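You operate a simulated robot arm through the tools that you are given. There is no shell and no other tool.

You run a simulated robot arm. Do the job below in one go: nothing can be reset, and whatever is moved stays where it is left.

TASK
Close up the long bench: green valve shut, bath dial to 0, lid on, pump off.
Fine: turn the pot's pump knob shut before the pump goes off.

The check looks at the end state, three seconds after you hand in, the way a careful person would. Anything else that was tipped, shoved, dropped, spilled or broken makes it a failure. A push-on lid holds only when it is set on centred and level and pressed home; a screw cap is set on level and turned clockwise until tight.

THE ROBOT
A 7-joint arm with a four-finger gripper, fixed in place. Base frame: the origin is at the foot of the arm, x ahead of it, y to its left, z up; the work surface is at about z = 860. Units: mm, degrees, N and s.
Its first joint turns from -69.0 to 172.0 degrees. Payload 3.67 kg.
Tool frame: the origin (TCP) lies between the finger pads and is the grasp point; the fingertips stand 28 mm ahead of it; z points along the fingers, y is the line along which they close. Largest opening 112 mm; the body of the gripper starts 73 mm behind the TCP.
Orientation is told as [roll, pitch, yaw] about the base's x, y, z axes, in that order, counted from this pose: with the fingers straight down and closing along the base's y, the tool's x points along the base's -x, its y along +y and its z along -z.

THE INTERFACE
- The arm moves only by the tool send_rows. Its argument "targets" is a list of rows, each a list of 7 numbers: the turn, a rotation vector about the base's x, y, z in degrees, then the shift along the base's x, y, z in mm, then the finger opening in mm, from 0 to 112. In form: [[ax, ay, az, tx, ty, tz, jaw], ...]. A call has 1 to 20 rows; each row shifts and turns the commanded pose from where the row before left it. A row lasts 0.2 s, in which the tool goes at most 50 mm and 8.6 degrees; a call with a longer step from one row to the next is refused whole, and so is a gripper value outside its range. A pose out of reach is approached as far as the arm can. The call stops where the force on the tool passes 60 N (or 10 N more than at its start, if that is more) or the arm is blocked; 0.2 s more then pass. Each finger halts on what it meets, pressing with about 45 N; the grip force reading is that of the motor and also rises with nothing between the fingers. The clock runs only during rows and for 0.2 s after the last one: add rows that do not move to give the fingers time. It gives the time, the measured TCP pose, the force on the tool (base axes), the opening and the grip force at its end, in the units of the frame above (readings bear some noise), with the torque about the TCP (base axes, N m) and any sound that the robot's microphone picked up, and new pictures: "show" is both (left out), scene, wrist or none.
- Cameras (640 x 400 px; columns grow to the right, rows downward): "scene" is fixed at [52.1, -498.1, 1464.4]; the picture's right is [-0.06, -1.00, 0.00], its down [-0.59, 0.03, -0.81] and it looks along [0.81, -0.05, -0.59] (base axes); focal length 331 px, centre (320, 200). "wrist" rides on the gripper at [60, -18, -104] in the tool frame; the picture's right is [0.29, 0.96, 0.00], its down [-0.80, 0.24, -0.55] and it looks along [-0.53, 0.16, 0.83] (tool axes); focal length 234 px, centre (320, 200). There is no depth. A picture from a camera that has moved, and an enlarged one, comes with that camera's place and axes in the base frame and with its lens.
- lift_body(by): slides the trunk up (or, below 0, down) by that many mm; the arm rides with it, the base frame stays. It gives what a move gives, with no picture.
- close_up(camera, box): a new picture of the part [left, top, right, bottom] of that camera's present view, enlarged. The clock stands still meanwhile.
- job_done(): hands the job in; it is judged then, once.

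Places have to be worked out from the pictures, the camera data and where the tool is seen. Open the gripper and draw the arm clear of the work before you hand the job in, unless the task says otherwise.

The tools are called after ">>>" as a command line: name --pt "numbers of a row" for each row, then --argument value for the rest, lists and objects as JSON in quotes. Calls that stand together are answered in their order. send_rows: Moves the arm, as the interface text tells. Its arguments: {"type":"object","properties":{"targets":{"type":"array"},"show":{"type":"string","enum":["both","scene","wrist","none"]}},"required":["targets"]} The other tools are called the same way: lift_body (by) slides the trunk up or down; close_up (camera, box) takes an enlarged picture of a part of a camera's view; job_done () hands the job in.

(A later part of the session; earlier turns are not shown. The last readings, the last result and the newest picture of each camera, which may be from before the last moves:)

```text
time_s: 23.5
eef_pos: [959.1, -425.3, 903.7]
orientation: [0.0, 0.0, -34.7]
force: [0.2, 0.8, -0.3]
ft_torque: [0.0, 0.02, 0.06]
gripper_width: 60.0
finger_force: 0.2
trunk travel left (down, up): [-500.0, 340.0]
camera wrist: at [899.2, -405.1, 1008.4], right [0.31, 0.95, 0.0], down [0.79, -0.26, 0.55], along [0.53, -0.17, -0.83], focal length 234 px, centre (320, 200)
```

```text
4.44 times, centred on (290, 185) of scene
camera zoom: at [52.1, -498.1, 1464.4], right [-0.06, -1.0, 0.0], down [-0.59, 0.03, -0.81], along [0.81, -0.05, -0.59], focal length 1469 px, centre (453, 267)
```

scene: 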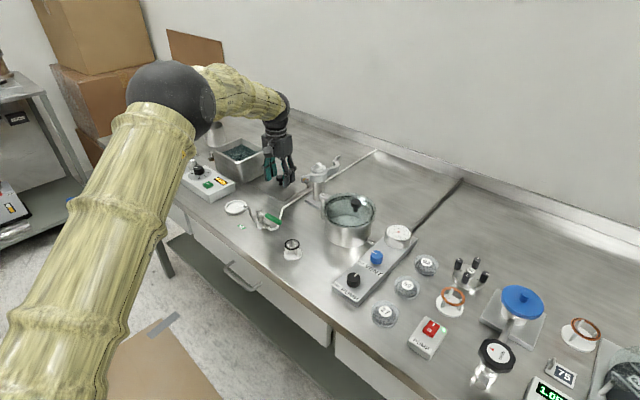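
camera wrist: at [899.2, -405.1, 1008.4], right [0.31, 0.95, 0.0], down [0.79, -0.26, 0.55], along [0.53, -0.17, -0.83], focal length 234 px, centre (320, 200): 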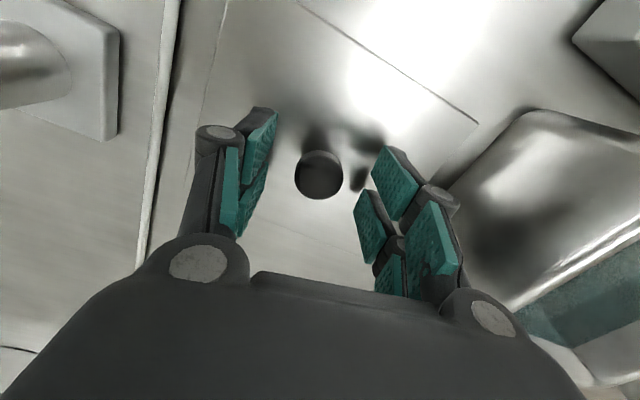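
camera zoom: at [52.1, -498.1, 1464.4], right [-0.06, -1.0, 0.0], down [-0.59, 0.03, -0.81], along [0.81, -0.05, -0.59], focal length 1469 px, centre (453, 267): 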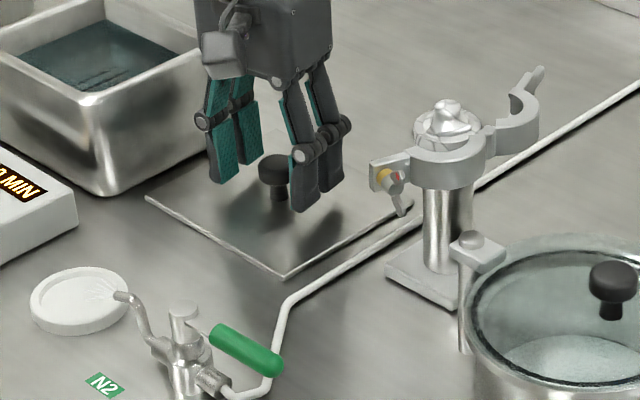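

Fingers straddle the knob with tips just above the plate. Small shift (-2,+0.5), then close on the knob.

>>> send_rows --pt "0 0 0 -2 0.5 -1 60" --pt "0 0 0 0 0 0 30" --pt "0 0 0 0 0 0 10" --pt "0 0 0 0 0 0 10" --show "wrist"

```text
time_s: 24.5
eef_pos: [956.1, -424.9, 901.1]
orientation: [0.1, 0.0, -34.5]
force: [0.6, -0.6, 1.2]
ft_torque: [-0.04, -0.11, -0.01]
gripper_width: 25.6
finger_force: 44.2
trunk travel left (down, up): [-500.0, 340.0]
camera wrist: at [896.8, -405.3, 1007.3], right [0.31, 0.95, 0.0], down [0.79, -0.26, 0.55], along [0.53, -0.17, -0.83], focal length 234 px, centre (320, 200)
```

wrist: 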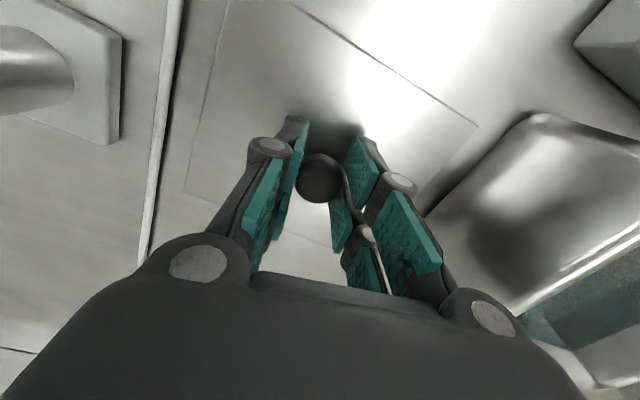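

Gripped at 25.6 mm. Lifting slowly by 20 mm to feel the lid's weight and check it hangs level.

>>> send_rows --pt "0 0 0 0 0 4 10" --pt "0 0 0 0 0 8 10" --pt "0 0 0 0 0 8 10" --pt "0 0 0 0 0 0 10" --show "both"

>>> close_up --camera "scene" --box '[230, 140, 350, 230]'

```text
time_s: 25.5
eef_pos: [954.9, -423.5, 922.1]
orientation: [-0.1, 0.1, -34.6]
force: [-0.5, -0.2, -1.5]
ft_torque: [-0.03, 0.03, -0.03]
gripper_width: 25.4
finger_force: 45.2
trunk travel left (down, up): [-500.0, 340.0]
camera wrist: at [896.3, -404.5, 1027.1], right [0.31, 0.95, 0.0], down [0.79, -0.26, 0.55], along [0.53, -0.17, -0.83], focal length 234 px, centre (320, 200)
```

scene: 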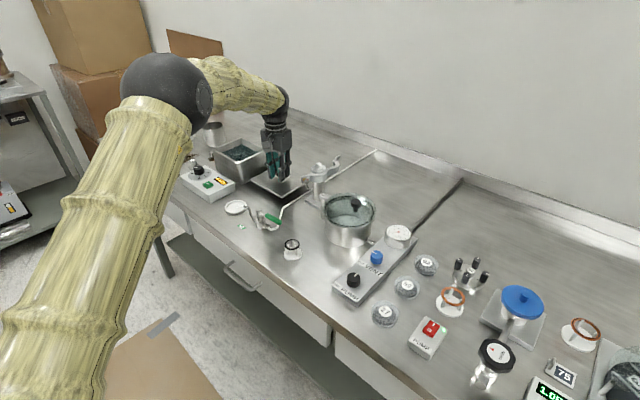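
wrist: 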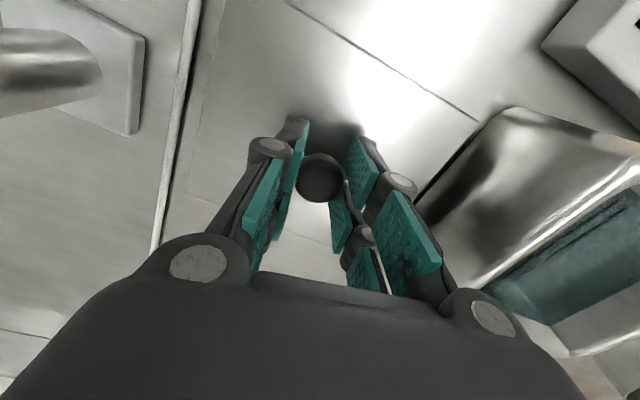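

```text
4.44 times, centred on (290, 185) of scene
camera zoom: at [52.1, -498.1, 1464.4], right [-0.06, -1.0, 0.0], down [-0.59, 0.03, -0.81], along [0.81, -0.05, -0.59], focal length 1469 px, centre (453, 267)
```

zoom: 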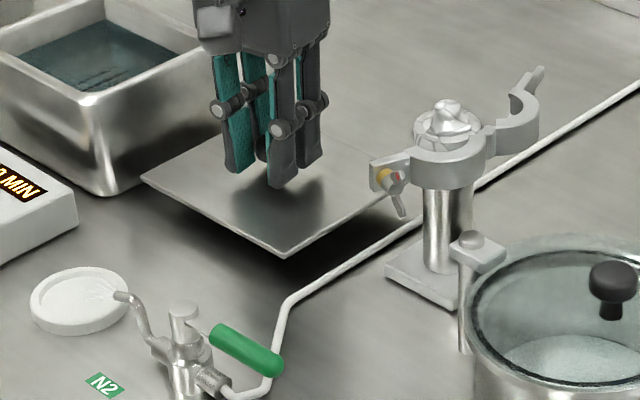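

Lid (~150 g) hangs level. I'll lift to clear the rim by ~35 mm, move by (103,135) to over the bath, and inspect.

>>> send_rows --pt "0 0 0 0 0 30 10" --pt "0 0 0 0 0 35 10" --pt "0 0 0 0 0 30 10" --pt "0 0 0 17 22.5 0 10" --pt "0 0 0 17 22.5 0 10" --pt "0 0 0 17 22.5 0 10" --pt "0 0 0 17 22.6 0 10" --pt "0 0 0 17 22.6 0 10" --pt "0 0 0 18 22.7 0 10" --pt "0 0 0 0 0 0 10" --pt "0 0 0 0 0 0 10" --show "both"

>>> close_up --camera "scene" --box '[190, 105, 310, 205]'

>>> close_up --camera "wrist" --box '[170, 20, 490, 220]'

```text
time_s: 27.9
eef_pos: [1054.0, -291.1, 1015.2]
orientation: [0.0, 0.1, -34.5]
force: [-0.3, -0.9, -1.3]
ft_torque: [-0.01, -0.01, 0.02]
gripper_width: 25.0
finger_force: 45.4
out of reach, approached as far as the arm can: row 9
trunk travel left (down, up): [-500.0, 340.0]
camera wrist: at [994.0, -271.2, 1119.8], right [0.31, 0.95, 0.0], down [0.79, -0.26, 0.55], along [0.53, -0.17, -0.83], focal length 234 px, centre (320, 200)
```

scene: 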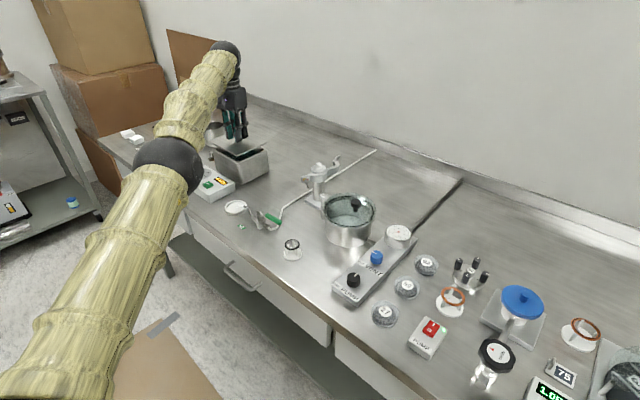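
wrist: 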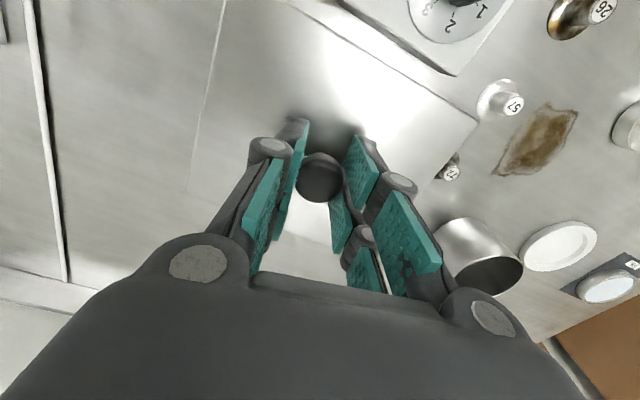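

```text
4.00 times, centred on (250, 155) of scene
camera zoom: at [52.1, -498.1, 1464.4], right [-0.06, -1.0, 0.0], down [-0.59, 0.03, -0.81], along [0.81, -0.05, -0.59], focal length 1322 px, centre (600, 380)
```

zoom: 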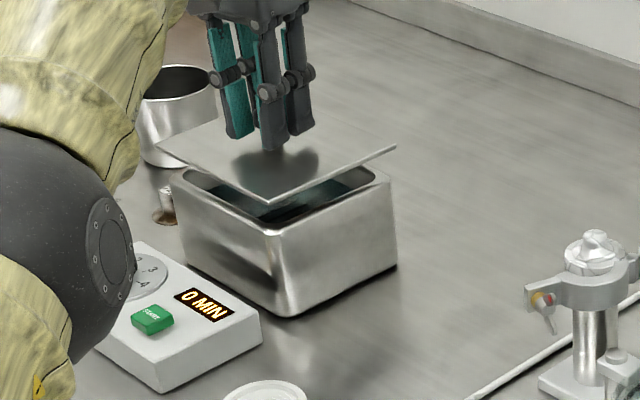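

```text
2.00 times, centred on (330, 120) of wrist
camera zoom: at [994.0, -271.2, 1119.8], right [0.31, 0.95, 0.0], down [0.79, -0.26, 0.55], along [0.53, -0.17, -0.83], focal length 468 px, centre (300, 360)
```

zoom: 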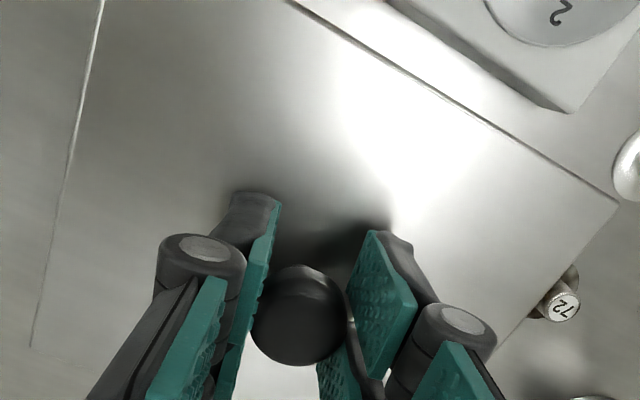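

The arm is at its reach limit (≈1093 mm), ~5 mm short of the bath centre. I'll raise 100 mm here to see whether reach grows with height, before lowering the trunk further to gain reach.

>>> send_rows --pt "0 0 0 0 0 35 10" --pt "0 0 0 0 0 35 10" --pt "0 0 0 0 0 35 10" --pt "0 0 0 0 0 0 10" --pt "0 0 0 10 -3 0 10" --pt "0 0 0 0 0 0 10" --show "scene"

```text
time_s: 29.3
eef_pos: [1029.6, -288.3, 1115.0]
orientation: [-0.1, 0.0, -34.6]
force: [0.2, 0.7, -2.3]
ft_torque: [0.01, 0.01, 0.02]
gripper_width: 25.4
finger_force: 45.1
out of reach, approached as far as the arm can: row 1, 2, 3, 5
trunk travel left (down, up): [-500.0, 340.0]
```

scene: 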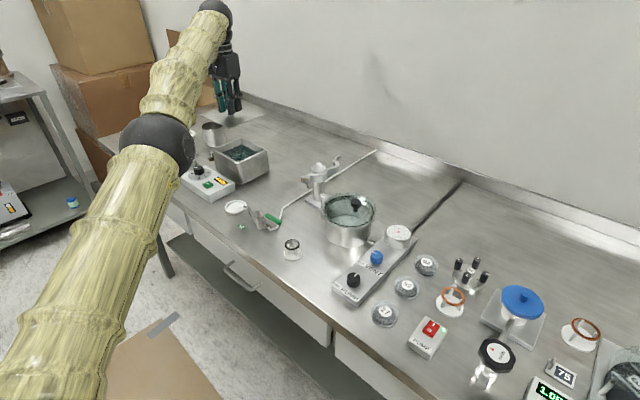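

Reach shrank when raised (1069 at z=1115 vs 1093 at z=1015), so the shoulder is now too low; best reach height is ~800 for this trunk. Raising the trunk 130 mm will put the best reach near z≈930.

>>> lift_body --by 130

>>> send_rows --pt "0 0 0 0 0 -30 10" --pt "0 0 0 0 0 -40 10" --pt "0 0 0 0 0 -40 10" --pt "0 0 0 0 0 0 10" --show "scene"

```text
time_s: 30.9
eef_pos: [1029.4, -288.2, 1244.7]
orientation: [-0.1, 0.0, -34.5]
force: [-0.4, -0.7, -2.1]
ft_torque: [0.0, 0.02, 0.03]
gripper_width: 24.8
finger_force: 44.9
trunk travel left (down, up): [-630.0, 210.0]
```

```text
time_s: 31.9
eef_pos: [1029.3, -288.8, 1134.0]
orientation: [0.1, 0.0, -34.6]
force: [-0.1, 0.4, -0.9]
ft_torque: [-0.01, -0.01, 0.02]
gripper_width: 25.0
finger_force: 44.8
trunk travel left (down, up): [-630.0, 210.0]
```

scene: 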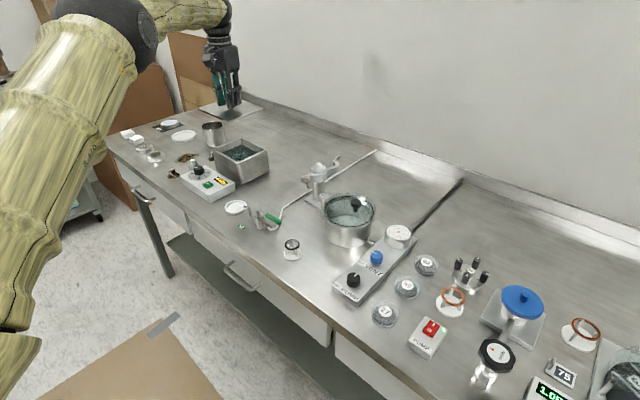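

The commanded pose follows the reached pose. Now moving to above the bath centre (≈1059,-289.5) at z≈1015.

>>> send_rows --pt "0 0 0 10 -0.2 -39 10" --pt "0 0 0 10 -0.2 -40 10" --pt "0 0 0 10 -0.3 -40 10" --pt "0 0 0 0 0 0 10" --pt "0 0 0 0 0 0 10" --show "both"

>>> close_up --camera "scene" --box '[190, 105, 310, 205]'

>>> close_up --camera "wrist" --box '[170, 0, 510, 210]'

```text
time_s: 33.1
eef_pos: [1058.6, -287.3, 1016.1]
orientation: [0.0, 0.2, -34.5]
force: [0.0, -0.8, -1.7]
ft_torque: [0.03, 0.03, 0.0]
gripper_width: 25.0
finger_force: 44.7
trunk travel left (down, up): [-630.0, 210.0]
camera wrist: at [999.1, -267.7, 1121.0], right [0.31, 0.95, 0.0], down [0.79, -0.26, 0.55], along [0.53, -0.17, -0.83], focal length 234 px, centre (320, 200)
```

scene: 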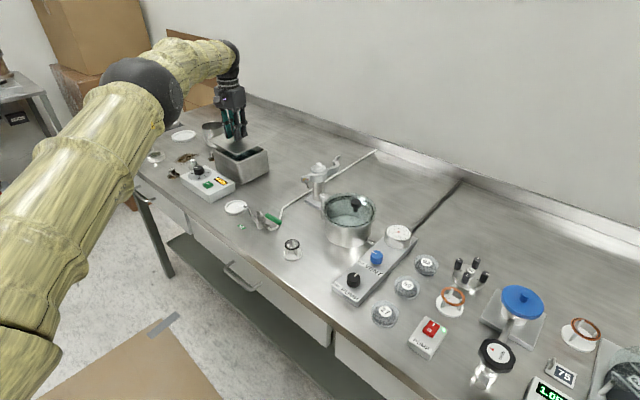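
wrist: 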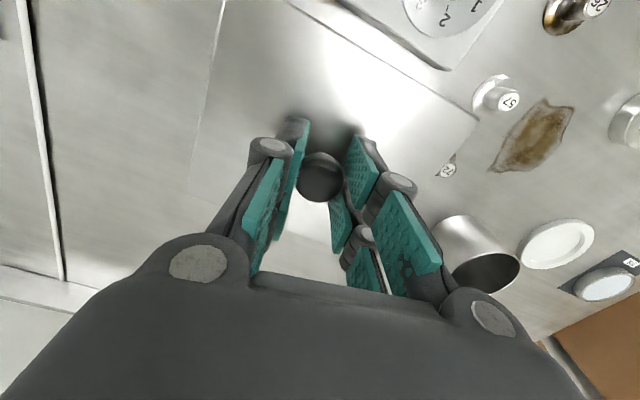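

```text
4.00 times, centred on (250, 155) of scene
camera zoom: at [52.1, -498.1, 1464.4], right [-0.06, -1.0, 0.0], down [-0.59, 0.03, -0.81], along [0.81, -0.05, -0.59], focal length 1322 px, centre (600, 380)
```

zoom: 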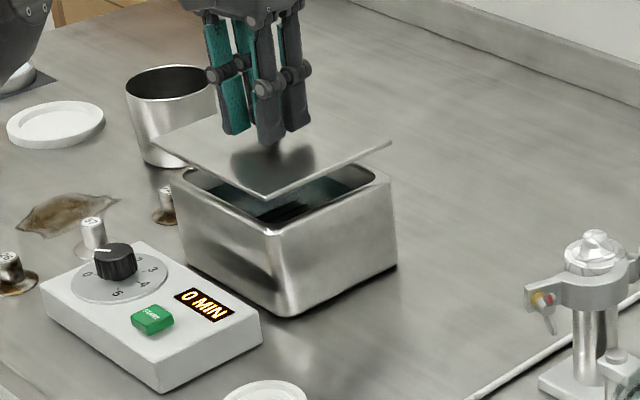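

```text
1.88 times, centred on (340, 105) of wrist
camera zoom: at [999.1, -267.7, 1121.0], right [0.31, 0.95, 0.0], down [0.79, -0.26, 0.55], along [0.53, -0.17, -0.83], focal length 441 px, centre (282, 379)
```

zoom: 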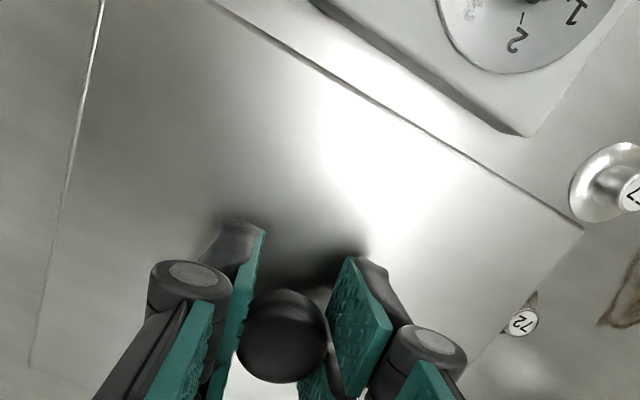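

Lid is above the bath and looks nearly aligned. A higher zoom of the scene for checking alignment before lowering.

>>> close_up --camera "scene" --box '[206, 128, 276, 178]'

```text
8.00 times, centred on (241, 153) of scene
camera zoom: at [52.1, -498.1, 1464.4], right [-0.06, -1.0, 0.0], down [-0.59, 0.03, -0.81], along [0.81, -0.05, -0.59], focal length 2645 px, centre (952, 576)
```

zoom: 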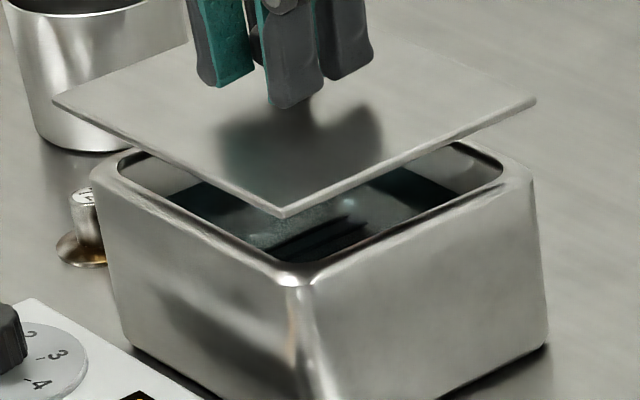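

Projecting the lid down, it's about 2 mm too far left (+y). I'll correct (+0.5,-1.8) and lower to a few mm above the expected contact (TCP ≈981).

>>> send_rows --pt "0 0 0 0.5 -1.8 -10 10" --pt "0 0 0 0 0 -10 10" --pt "0 0 0 0 0 -8 10" --pt "0 0 0 0 0 0 10" --pt "0 0 0 0 0 0 10" --show "both"

>>> close_up --camera "scene" --box '[206, 128, 276, 178]'

```text
time_s: 34.3
eef_pos: [1059.5, -289.7, 989.0]
orientation: [0.0, 0.0, -34.6]
force: [-1.2, 0.9, -1.6]
ft_torque: [0.0, 0.03, 0.02]
gripper_width: 24.7
finger_force: 45.2
trunk travel left (down, up): [-630.0, 210.0]
camera wrist: at [999.6, -269.5, 1094.2], right [0.31, 0.95, 0.0], down [0.79, -0.26, 0.55], along [0.53, -0.17, -0.83], focal length 234 px, centre (320, 200)
```

scene: 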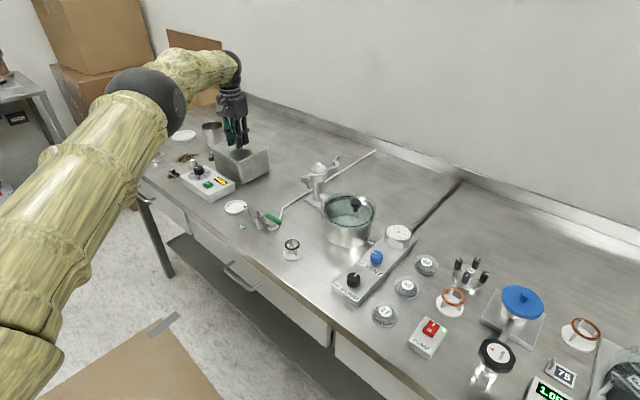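
wrist: 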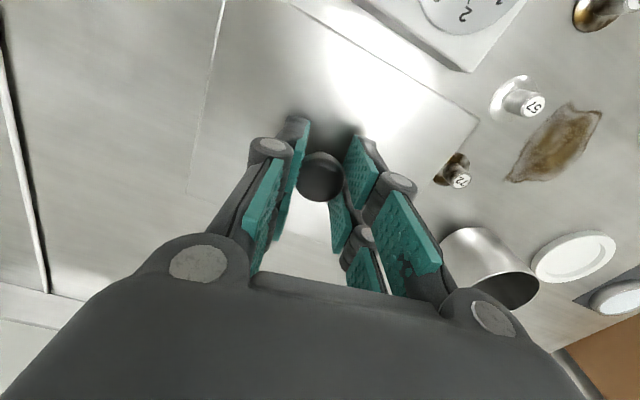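

```text
8.00 times, centred on (241, 153) of scene
camera zoom: at [52.1, -498.1, 1464.4], right [-0.06, -1.0, 0.0], down [-0.59, 0.03, -0.81], along [0.81, -0.05, -0.59], focal length 2645 px, centre (952, 576)
```

zoom: 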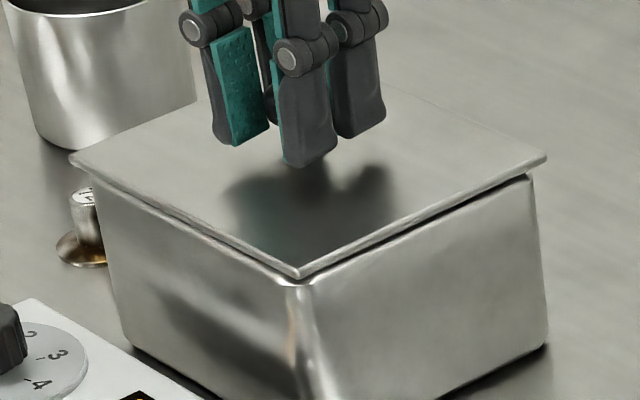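

Gap is now just a few mm and the edges look evenly placed. Lowering in 2 mm steps while watching the force.

>>> send_rows --pt "0 0 0 0 -0.5 -2 10" --pt "0 0 0 0 0 -2 10" --pt "0 0 0 0 0 0 10" --show "none"

>>> close_up --camera "scene" --box '[206, 128, 276, 178]'

```text
time_s: 35.1
eef_pos: [1059.6, -290.2, 986.9]
orientation: [0.1, -0.1, -34.6]
force: [3.8, 0.2, 10.8]
ft_torque: [0.4, 0.43, -0.02]
gripper_width: 24.4
finger_force: 44.8
trunk travel left (down, up): [-630.0, 210.0]
```

```text
8.00 times, centred on (241, 153) of scene
camera zoom: at [52.1, -498.1, 1464.4], right [-0.06, -1.0, 0.0], down [-0.59, 0.03, -0.81], along [0.81, -0.05, -0.59], focal length 2645 px, centre (952, 576)
```

zoom: 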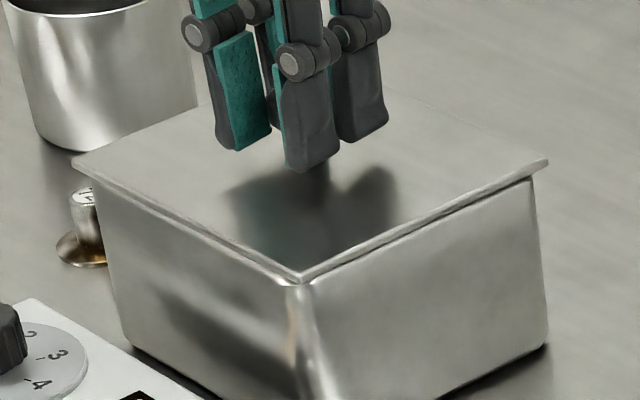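

Lid touches the rim (≈11 N up). It looks seated; I'll open the fingers, rise, and inspect centring from above.

>>> send_rows --pt "0 0 0 0 0 0 40" --pt "0 0 0 0 0 0 60" --pt "0 0 0 0 0 0 60" --pt "0 0 0 0 0 25 60" --pt "0 0 0 0 0 40 60" --pt "0 0 0 -10 -10 40 60" --pt "0 0 0 0 0 0 60" --show "both"

>>> close_up --camera "scene" --box '[206, 128, 276, 178]'

>>> close_up --camera "wrist" --box '[200, 20, 480, 220]'

```text
time_s: 36.7
eef_pos: [1047.7, -297.6, 1089.9]
orientation: [-0.1, 0.2, -34.6]
force: [0.1, 0.7, -0.9]
ft_torque: [-0.01, 0.03, -0.02]
gripper_width: 59.9
finger_force: 0.0
trunk travel left (down, up): [-630.0, 210.0]
camera wrist: at [988.7, -278.4, 1194.8], right [0.31, 0.95, 0.0], down [0.79, -0.26, 0.55], along [0.53, -0.17, -0.83], focal length 234 px, centre (320, 200)
```

scene: 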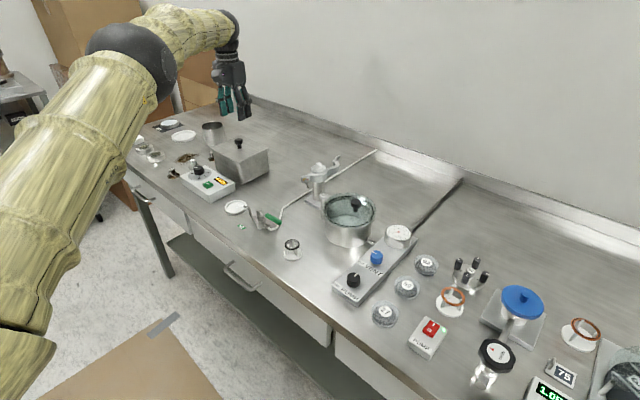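
wrist: 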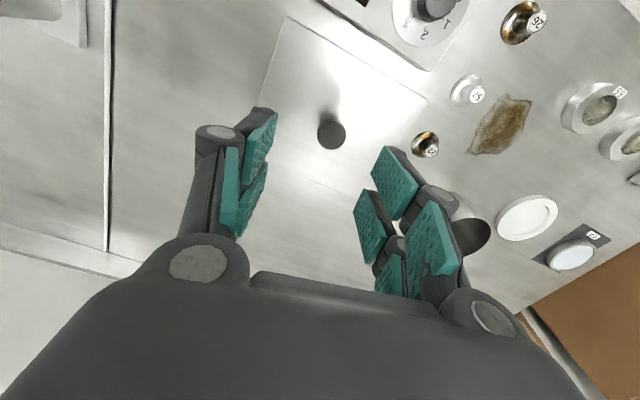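

```text
8.00 times, centred on (241, 153) of scene
camera zoom: at [52.1, -498.1, 1464.4], right [-0.06, -1.0, 0.0], down [-0.59, 0.03, -0.81], along [0.81, -0.05, -0.59], focal length 2645 px, centre (952, 576)
```

zoom: 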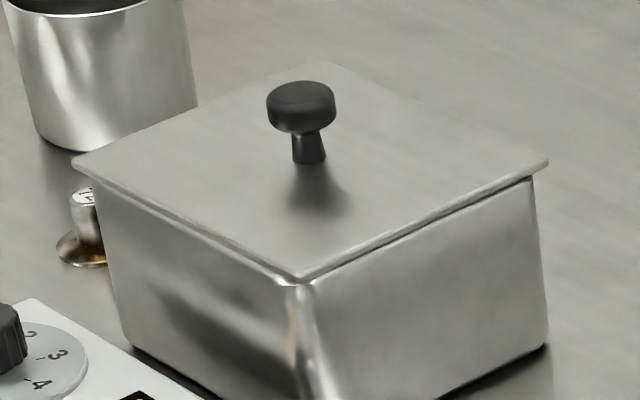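

```text
2.00 times, centred on (340, 120) of wrist
camera zoom: at [988.7, -278.4, 1194.8], right [0.31, 0.95, 0.0], down [0.79, -0.26, 0.55], along [0.53, -0.17, -0.83], focal length 468 px, centre (280, 360)
```

zoom: 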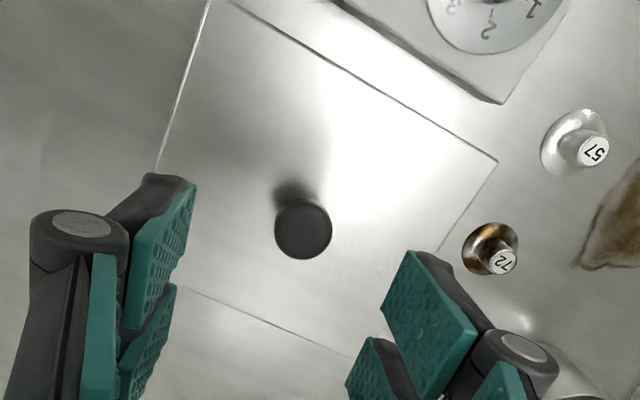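

Lid sits flat; knob centre measured ≈(1058.3,-289.6) vs bath centre ≈(1057.7,-290.1), so it's centred. Now I go look at the green valve from above, returning yaw to 0.

>>> send_rows --pt "0 0 4.94 -41 -12 5 60" --pt "0 0 4.94 -41 -12 5 60" --pt "0 0 4.94 -41 -12 5 60" --pt "0 0 4.94 -41 -12 0 60" --pt "0 0 4.94 -41 -12 0 60" --pt "0 0 4.94 -41 -12 0 60" --pt "0 0 4.94 -41 -11 0 60" --pt "0 0 0 0 0 0 60" --show "both"

>>> close_up --camera "wrist" --box '[220, 30, 420, 200]'

>>> close_up --camera "scene" --box '[235, 195, 295, 245]'

```text
time_s: 38.5
eef_pos: [765.2, -381.9, 1102.1]
orientation: [0.1, 0.0, 0.0]
force: [1.1, 0.8, 0.0]
ft_torque: [-0.04, 0.02, -0.01]
gripper_width: 60.1
finger_force: 0.0
trunk travel left (down, up): [-630.0, 210.0]
camera wrist: at [706.3, -399.3, 1206.5], right [-0.29, 0.96, 0.0], down [0.8, 0.24, 0.55], along [0.53, 0.16, -0.83], focal length 234 px, centre (320, 200)
```

scene: 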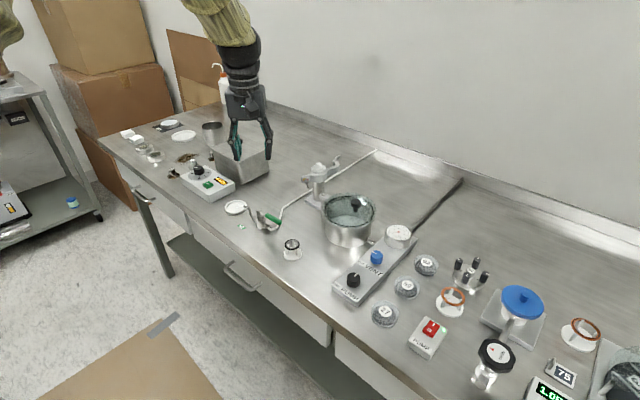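
wrist: 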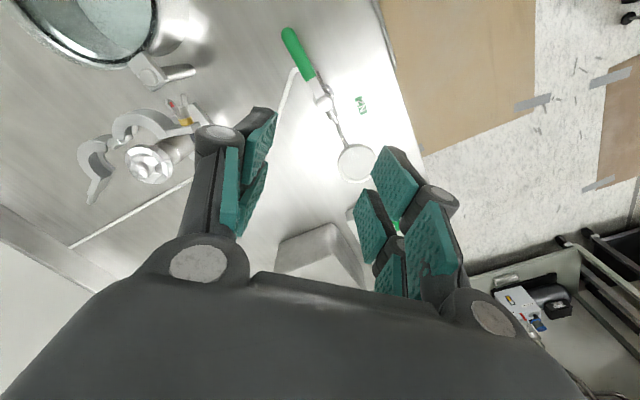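

```text
2.35 times, centred on (320, 115) of wrist
camera zoom: at [706.3, -399.3, 1206.5], right [-0.29, 0.96, 0.0], down [0.8, 0.24, 0.55], along [0.53, 0.16, -0.83], focal length 551 px, centre (320, 400)
```

zoom: 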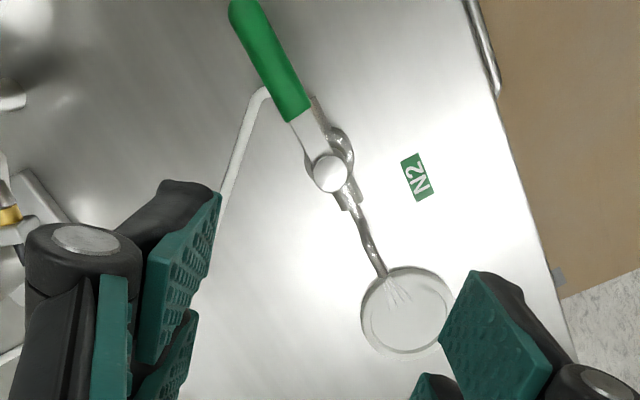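

```text
8.00 times, centred on (265, 220) of scene
camera zoom: at [52.1, -498.1, 1464.4], right [-0.06, -1.0, 0.0], down [-0.59, 0.03, -0.81], along [0.81, -0.05, -0.59], focal length 2645 px, centre (760, 40)
```

zoom: 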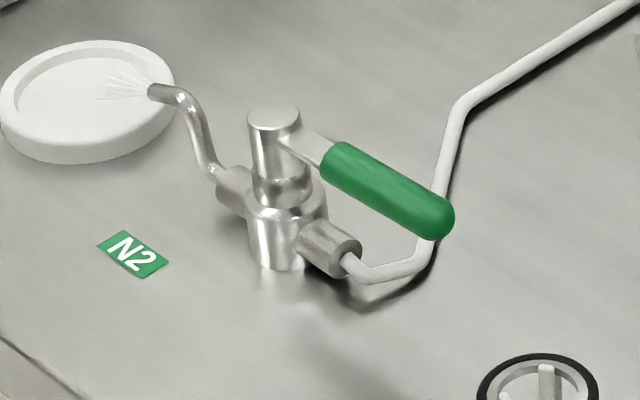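

Handle runs in line with the pipe (open): stem ≈(758.5,-377), handle direction ≈228°, green grip 30–77 mm from the stem at z≈910. I'll move above the grip point (≈720,-420), with yaw +48° so the fingers close across the handle, at z≈1010 first.

>>> send_rows --pt "0 0 8 -7.6 -6.4 -16 60" --pt "0 0 8 -7.6 -6.4 -16 60" --pt "0 0 8 -7.6 -6.4 -16 60" --pt "0 0 8 -7.6 -6.4 -16 60" --pt "0 0 8 -7.6 -6.4 -16 60" --pt "0 0 8 -7.6 -6.4 -12 60" --pt "0 0 0 0 0 0 60" --show "both"

>>> close_up --camera "wrist" --box '[220, 50, 420, 220]'

```text
time_s: 40.1
eef_pos: [718.8, -421.3, 1012.0]
orientation: [0.0, 0.0, 48.0]
force: [0.0, 0.0, -0.3]
ft_torque: [-0.01, -0.02, 0.03]
gripper_width: 59.9
finger_force: 0.0
trunk travel left (down, up): [-630.0, 210.0]
camera wrist: at [691.4, -476.9, 1116.7], right [-0.91, 0.43, 0.0], down [0.35, 0.75, 0.55], along [0.24, 0.5, -0.83], focal length 234 px, centre (320, 200)
```

scene: 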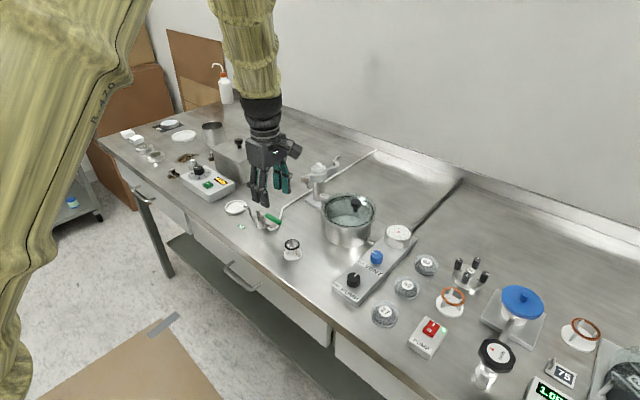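
wrist: 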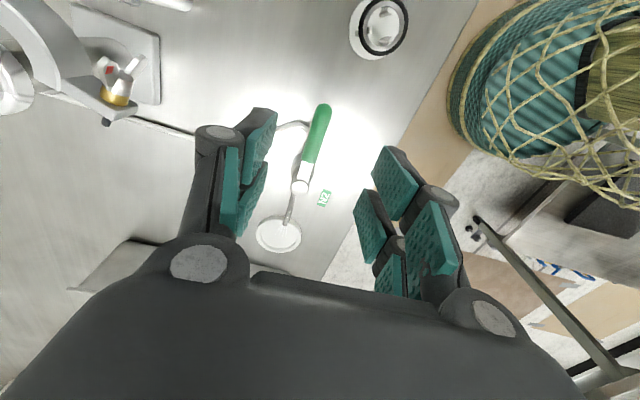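

```text
2.35 times, centred on (320, 135) of wrist
camera zoom: at [691.4, -476.9, 1116.7], right [-0.91, 0.43, 0.0], down [0.35, 0.75, 0.55], along [0.24, 0.5, -0.83], focal length 551 px, centre (320, 353)
```

zoom: 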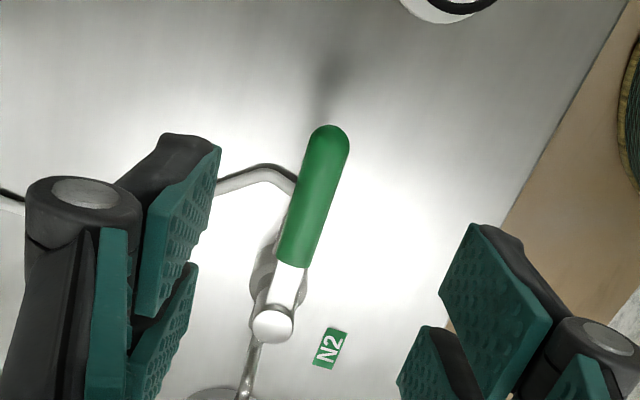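

The handle lies directly under the TCP between the fingers. Descending to TCP z≈918 (tips ≈890, above the pipe).

>>> send_rows --pt "0 0 0 0 0 -40 60" --pt "0 0 0 0 0 -35 60" --pt "0 0 0 0 0 -19 60" --pt "0 0 0 0 0 0 60" --show "both"

>>> close_up --camera "wrist" --box '[220, 80, 420, 250]'

>>> close_up --camera "scene" --box '[235, 185, 305, 245]'

```text
time_s: 41.1
eef_pos: [716.9, -422.4, 918.3]
orientation: [0.1, 0.0, 47.9]
force: [0.3, 0.5, 0.2]
ft_torque: [0.03, -0.02, -0.01]
gripper_width: 60.1
finger_force: 0.0
trunk travel left (down, up): [-630.0, 210.0]
camera wrist: at [689.9, -478.5, 1023.5], right [-0.9, 0.43, 0.0], down [0.36, 0.75, 0.55], along [0.24, 0.5, -0.83], focal length 234 px, centre (320, 200)
```

scene: 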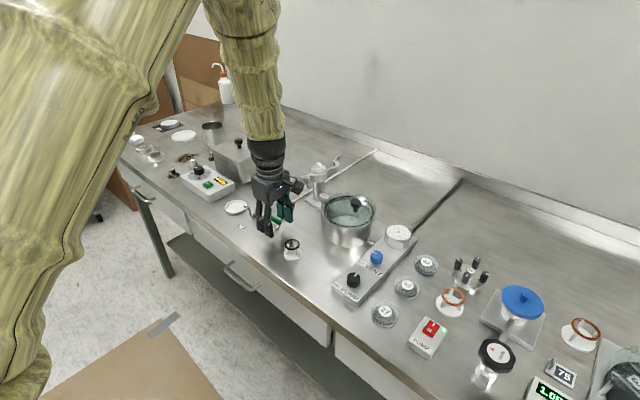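
wrist: 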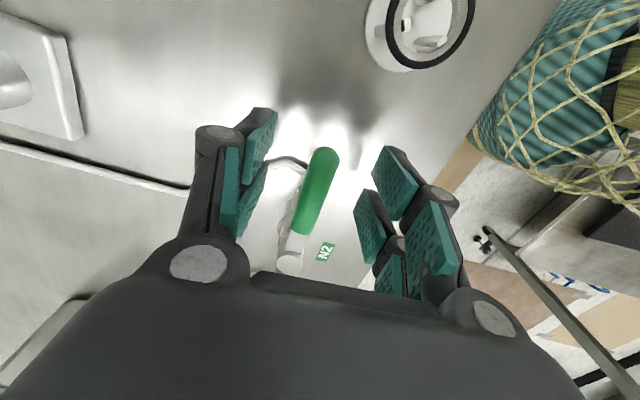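

```text
2.35 times, centred on (320, 165) of wrist
camera zoom: at [689.9, -478.5, 1023.5], right [-0.9, 0.43, 0.0], down [0.36, 0.75, 0.55], along [0.24, 0.5, -0.83], focal length 551 px, centre (320, 282)
```

zoom: 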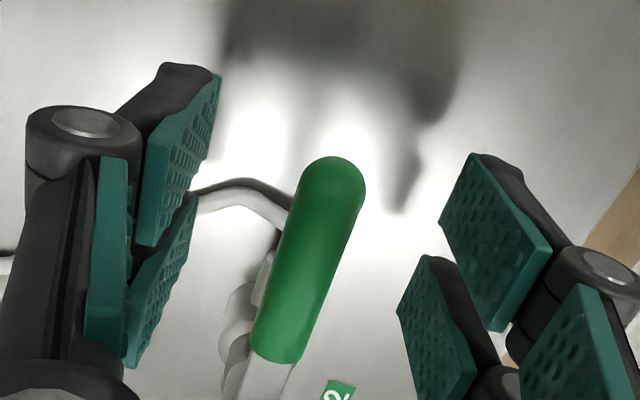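

```text
6.67 times, centred on (270, 215) of scene
camera zoom: at [52.1, -498.1, 1464.4], right [-0.06, -1.0, 0.0], down [-0.59, 0.03, -0.81], along [0.81, -0.05, -0.59], focal length 2204 px, centre (653, 100)
```

zoom: 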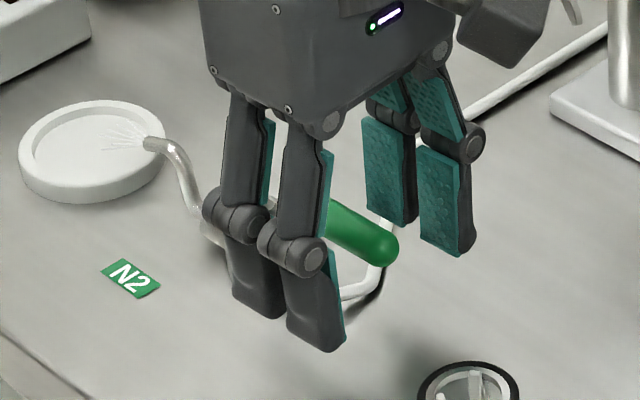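

Handle is between the fingers, ~2 mm off-centre; shifting (+2,-1) and closing on it.

>>> send_rows --pt "0 0 0 2 -1 0 60" --pt "0 0 0 0 0 0 35" --pt "0 0 0 0 0 0 15" --pt "0 0 0 0 0 0 5" --pt "0 0 0 0 0 0 5" --show "wrist"

```text
time_s: 42.3
eef_pos: [719.0, -423.1, 919.3]
orientation: [0.0, -0.1, 48.0]
force: [7.1, -4.5, 1.0]
ft_torque: [0.04, -0.1, -0.45]
gripper_width: 13.8
finger_force: 45.2
trunk travel left (down, up): [-630.0, 210.0]
camera wrist: at [692.2, -479.5, 1023.3], right [-0.9, 0.43, 0.0], down [0.36, 0.75, 0.55], along [0.24, 0.5, -0.83], focal length 234 px, centre (320, 200)
```

wrist: 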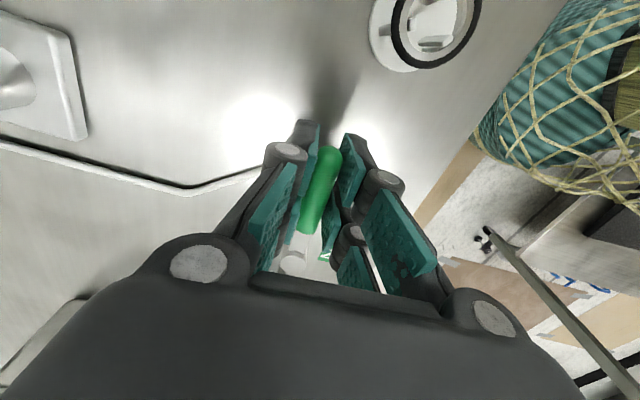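

Gripped at 13.8 mm. Testing clockwise (usual closing direction): 8° arc about the stem, watching the force.

>>> send_rows --pt "0 0 -4 -3.02 2.87 0 5" --pt "0 0 -4 -2.81 3.06 0 5" --pt "0 0 0 0 0 0 5" --show "wrist"

```text
time_s: 43.1
eef_pos: [716.2, -419.8, 917.2]
orientation: [0.1, 0.0, 39.9]
force: [24.8, -21.2, 8.7]
ft_torque: [-0.64, 0.26, 1.55]
gripper_width: 15.5
finger_force: 45.1
trunk travel left (down, up): [-630.0, 210.0]
camera wrist: at [680.7, -471.3, 1023.2], right [-0.84, 0.55, 0.0], down [0.46, 0.69, 0.56], along [0.31, 0.46, -0.83], focal length 234 px, centre (320, 200)
```

wrist: 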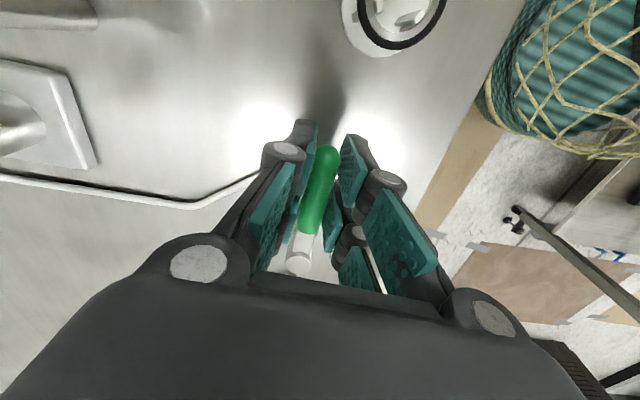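

It resists clockwise (≈33 N, hardly moving), so that's likely the open-side stop. I'll return and test counter-clockwise by 8°.

>>> send_rows --pt "0 0 4 2.81 -3.06 0 5" --pt "0 0 4 3.02 -2.87 0 5" --pt "0 0 0 0 0 0 5" --show "none"

>>> send_rows --pt "0 0 4 3.21 -2.64 0 5" --pt "0 0 4 3.39 -2.42 0 5" --pt "0 0 0 0 0 0 5" --show "wrist"

```text
time_s: 43.9
eef_pos: [719.2, -423.0, 917.9]
orientation: [0.1, 0.0, 48.0]
force: [11.4, -7.8, 5.1]
ft_torque: [0.38, -0.44, -0.8]
gripper_width: 13.8
finger_force: 44.5
trunk travel left (down, up): [-630.0, 210.0]
```

```text
time_s: 44.7
eef_pos: [725.3, -428.9, 918.0]
orientation: [0.1, 0.1, 56.0]
force: [14.3, -8.3, 1.7]
ft_torque: [-0.38, 0.11, -1.01]
gripper_width: 13.9
finger_force: 44.8
trunk travel left (down, up): [-630.0, 210.0]
camera wrist: at [706.8, -488.0, 1023.1], right [-0.95, 0.3, 0.0], down [0.25, 0.79, 0.55], along [0.16, 0.53, -0.83], focal length 234 px, centre (320, 200)
```

wrist: 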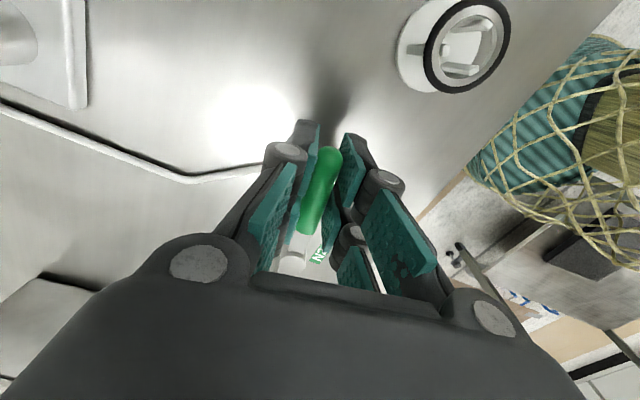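

Counter-clockwise the handle moves freely with the tool (net torque about the stem ≈0). Continuing CCW along the arc to ≈264°, trimming yaw by 3° for better alignment.

>>> send_rows --pt "0 0 4 6.3 -3.64 0 5" --pt "0 0 7 6.69 -2.84 0 5" --pt "0 0 7 7.0 -2.01 0 5" --pt "0 0 7 7.19 -1.14 0 5" --pt "0 0 0 0 0 0 5" --show "both"

```text
time_s: 45.9
eef_pos: [750.1, -438.5, 918.9]
orientation: [0.1, 0.0, 81.0]
force: [-16.4, -19.7, -4.5]
ft_torque: [-0.89, 0.19, 0.75]
gripper_width: 13.9
finger_force: 44.9
trunk travel left (down, up): [-630.0, 210.0]
camera wrist: at [759.5, -500.3, 1023.1], right [-0.99, -0.14, 0.0], down [-0.11, 0.82, 0.56], along [-0.08, 0.55, -0.83], focal length 234 px, centre (320, 200)
```

scene: 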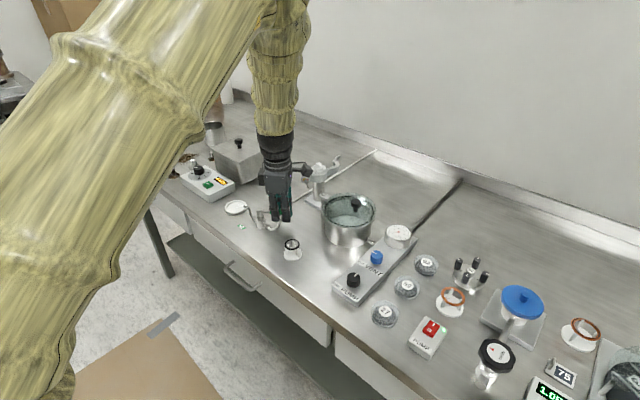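
wrist: 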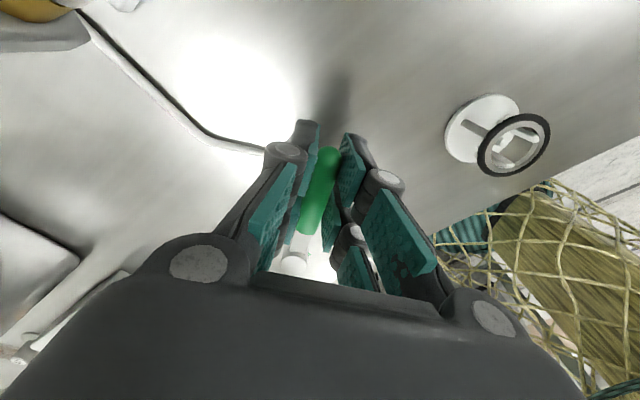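

The valve keeps turning freely (net stem torque ≈0), but my camera housing would come close to the clamp stand if I go on this way. I'll release here, rise, and flip the yaw by −180° so the camera side faces away.

>>> send_rows --pt "0 0 0 0 0 0 40" --pt "0 0 0 0 0 0 60" --pt "0 0 0 0 0 30 60" --pt "0 0 0 0 0 40 60" --pt "0 0 -8.2 0 0 20 60" --pt "0 0 -8.2 0 0 0 60" --pt "0 0 -8.2 0 0 0 60" --pt "0 0 -8.2 0 0 0 60" --pt "0 0 -8.2 0 0 0 60" --pt "0 0 -8.2 0 0 0 60" --pt "0 0 -8.2 0 0 0 60" --pt "0 0 -8.2 0 0 0 60" --pt "0 0 -8.2 0 0 0 60" --pt "0 0 -8.2 0 0 0 60" --show "both"

>>> send_rows --pt "0 0 -8.2 0 0 0 60" --pt "0 0 -8.2 0 0 0 60" --pt "0 0 -8.2 0 0 0 60" --pt "0 0 -8.2 0 0 0 60" --pt "0 0 -8.2 0 0 0 60" --pt "0 0 -8.2 0 0 0 60" --pt "0 0 -8.2 0 0 0 60" --pt "0 0 -8.2 0 0 0 60" --pt "0 0 -8.2 0 0 0 60" --pt "0 0 -8.2 0 0 0 60" --pt "0 0 -8.2 0 0 0 60" --pt "0 0 0 0 0 0 60" --show "both"

>>> close_up --camera "wrist" --box '[220, 50, 420, 220]'

>>> close_up --camera "scene" --box '[235, 185, 305, 245]'

```text
time_s: 48.9
eef_pos: [753.1, -436.4, 1007.7]
orientation: [0.0, 0.0, -1.2]
force: [-0.2, -0.2, 0.0]
ft_torque: [-0.02, 0.01, 0.02]
gripper_width: 60.2
finger_force: 0.1
trunk travel left (down, up): [-630.0, 210.0]
camera wrist: at [692.3, -453.0, 1112.8], right [-0.27, 0.96, 0.0], down [0.8, 0.22, 0.55], along [0.53, 0.15, -0.83], focal length 234 px, centre (320, 200)
```

scene: 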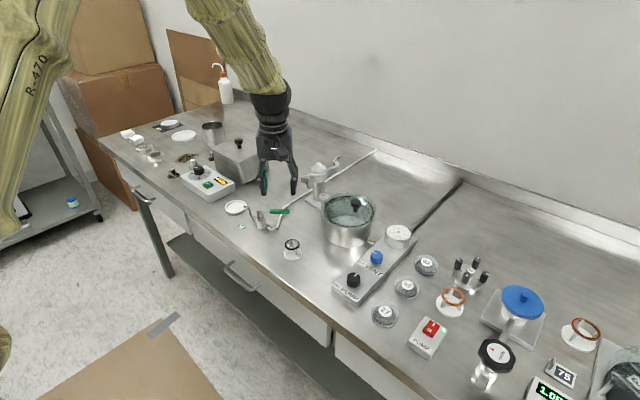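
wrist: 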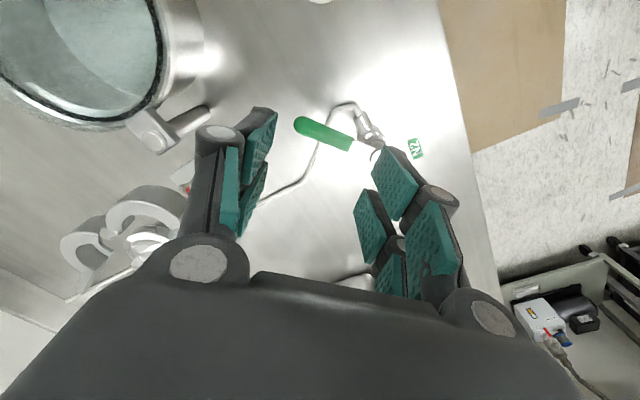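

```text
time_s: 51.5
eef_pos: [754.3, -437.4, 1008.3]
orientation: [0.1, 0.1, -91.3]
force: [0.4, -0.5, 0.2]
ft_torque: [0.02, -0.02, -0.03]
gripper_width: 60.0
finger_force: 0.1
trunk travel left (down, up): [-630.0, 210.0]
camera wrist: at [737.0, -376.1, 1113.6], right [0.96, 0.27, 0.0], down [0.22, -0.8, 0.55], along [0.15, -0.53, -0.83], focal length 234 px, centre (320, 200)
```

scene: 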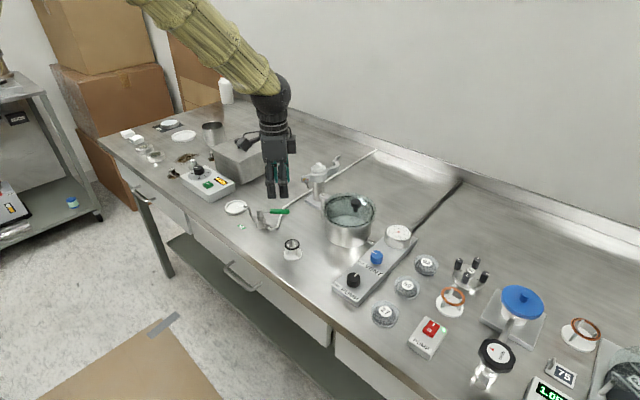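
wrist: 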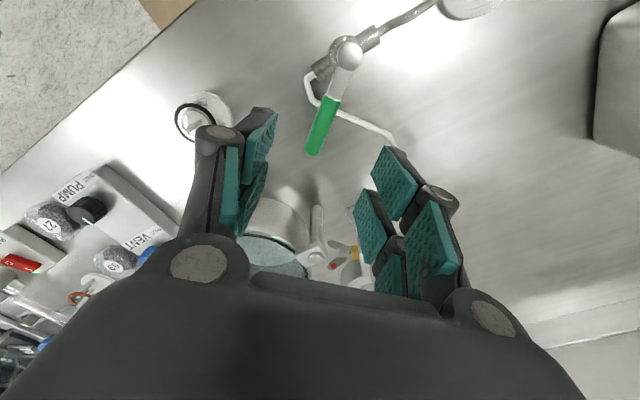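

```text
2.35 times, centred on (320, 135) of wrist
camera zoom: at [737.0, -376.1, 1113.6], right [0.96, 0.27, 0.0], down [0.22, -0.8, 0.55], along [0.15, -0.53, -0.83], focal length 551 px, centre (320, 353)
```

zoom: 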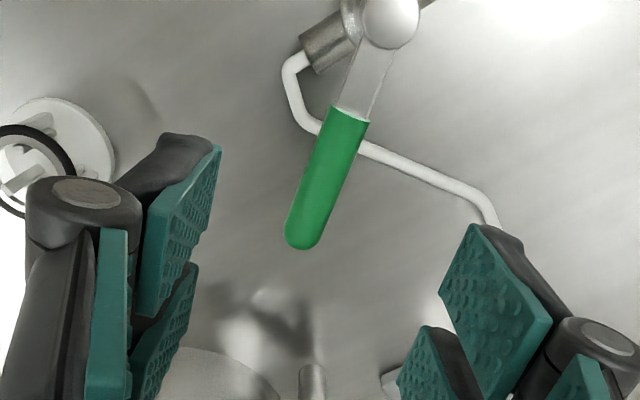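

```text
6.67 times, centred on (270, 215) of scene
camera zoom: at [52.1, -498.1, 1464.4], right [-0.06, -1.0, 0.0], down [-0.59, 0.03, -0.81], along [0.81, -0.05, -0.59], focal length 2204 px, centre (653, 100)
```

zoom: 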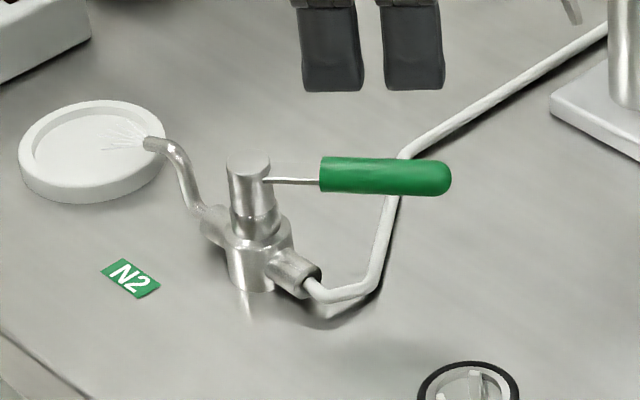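

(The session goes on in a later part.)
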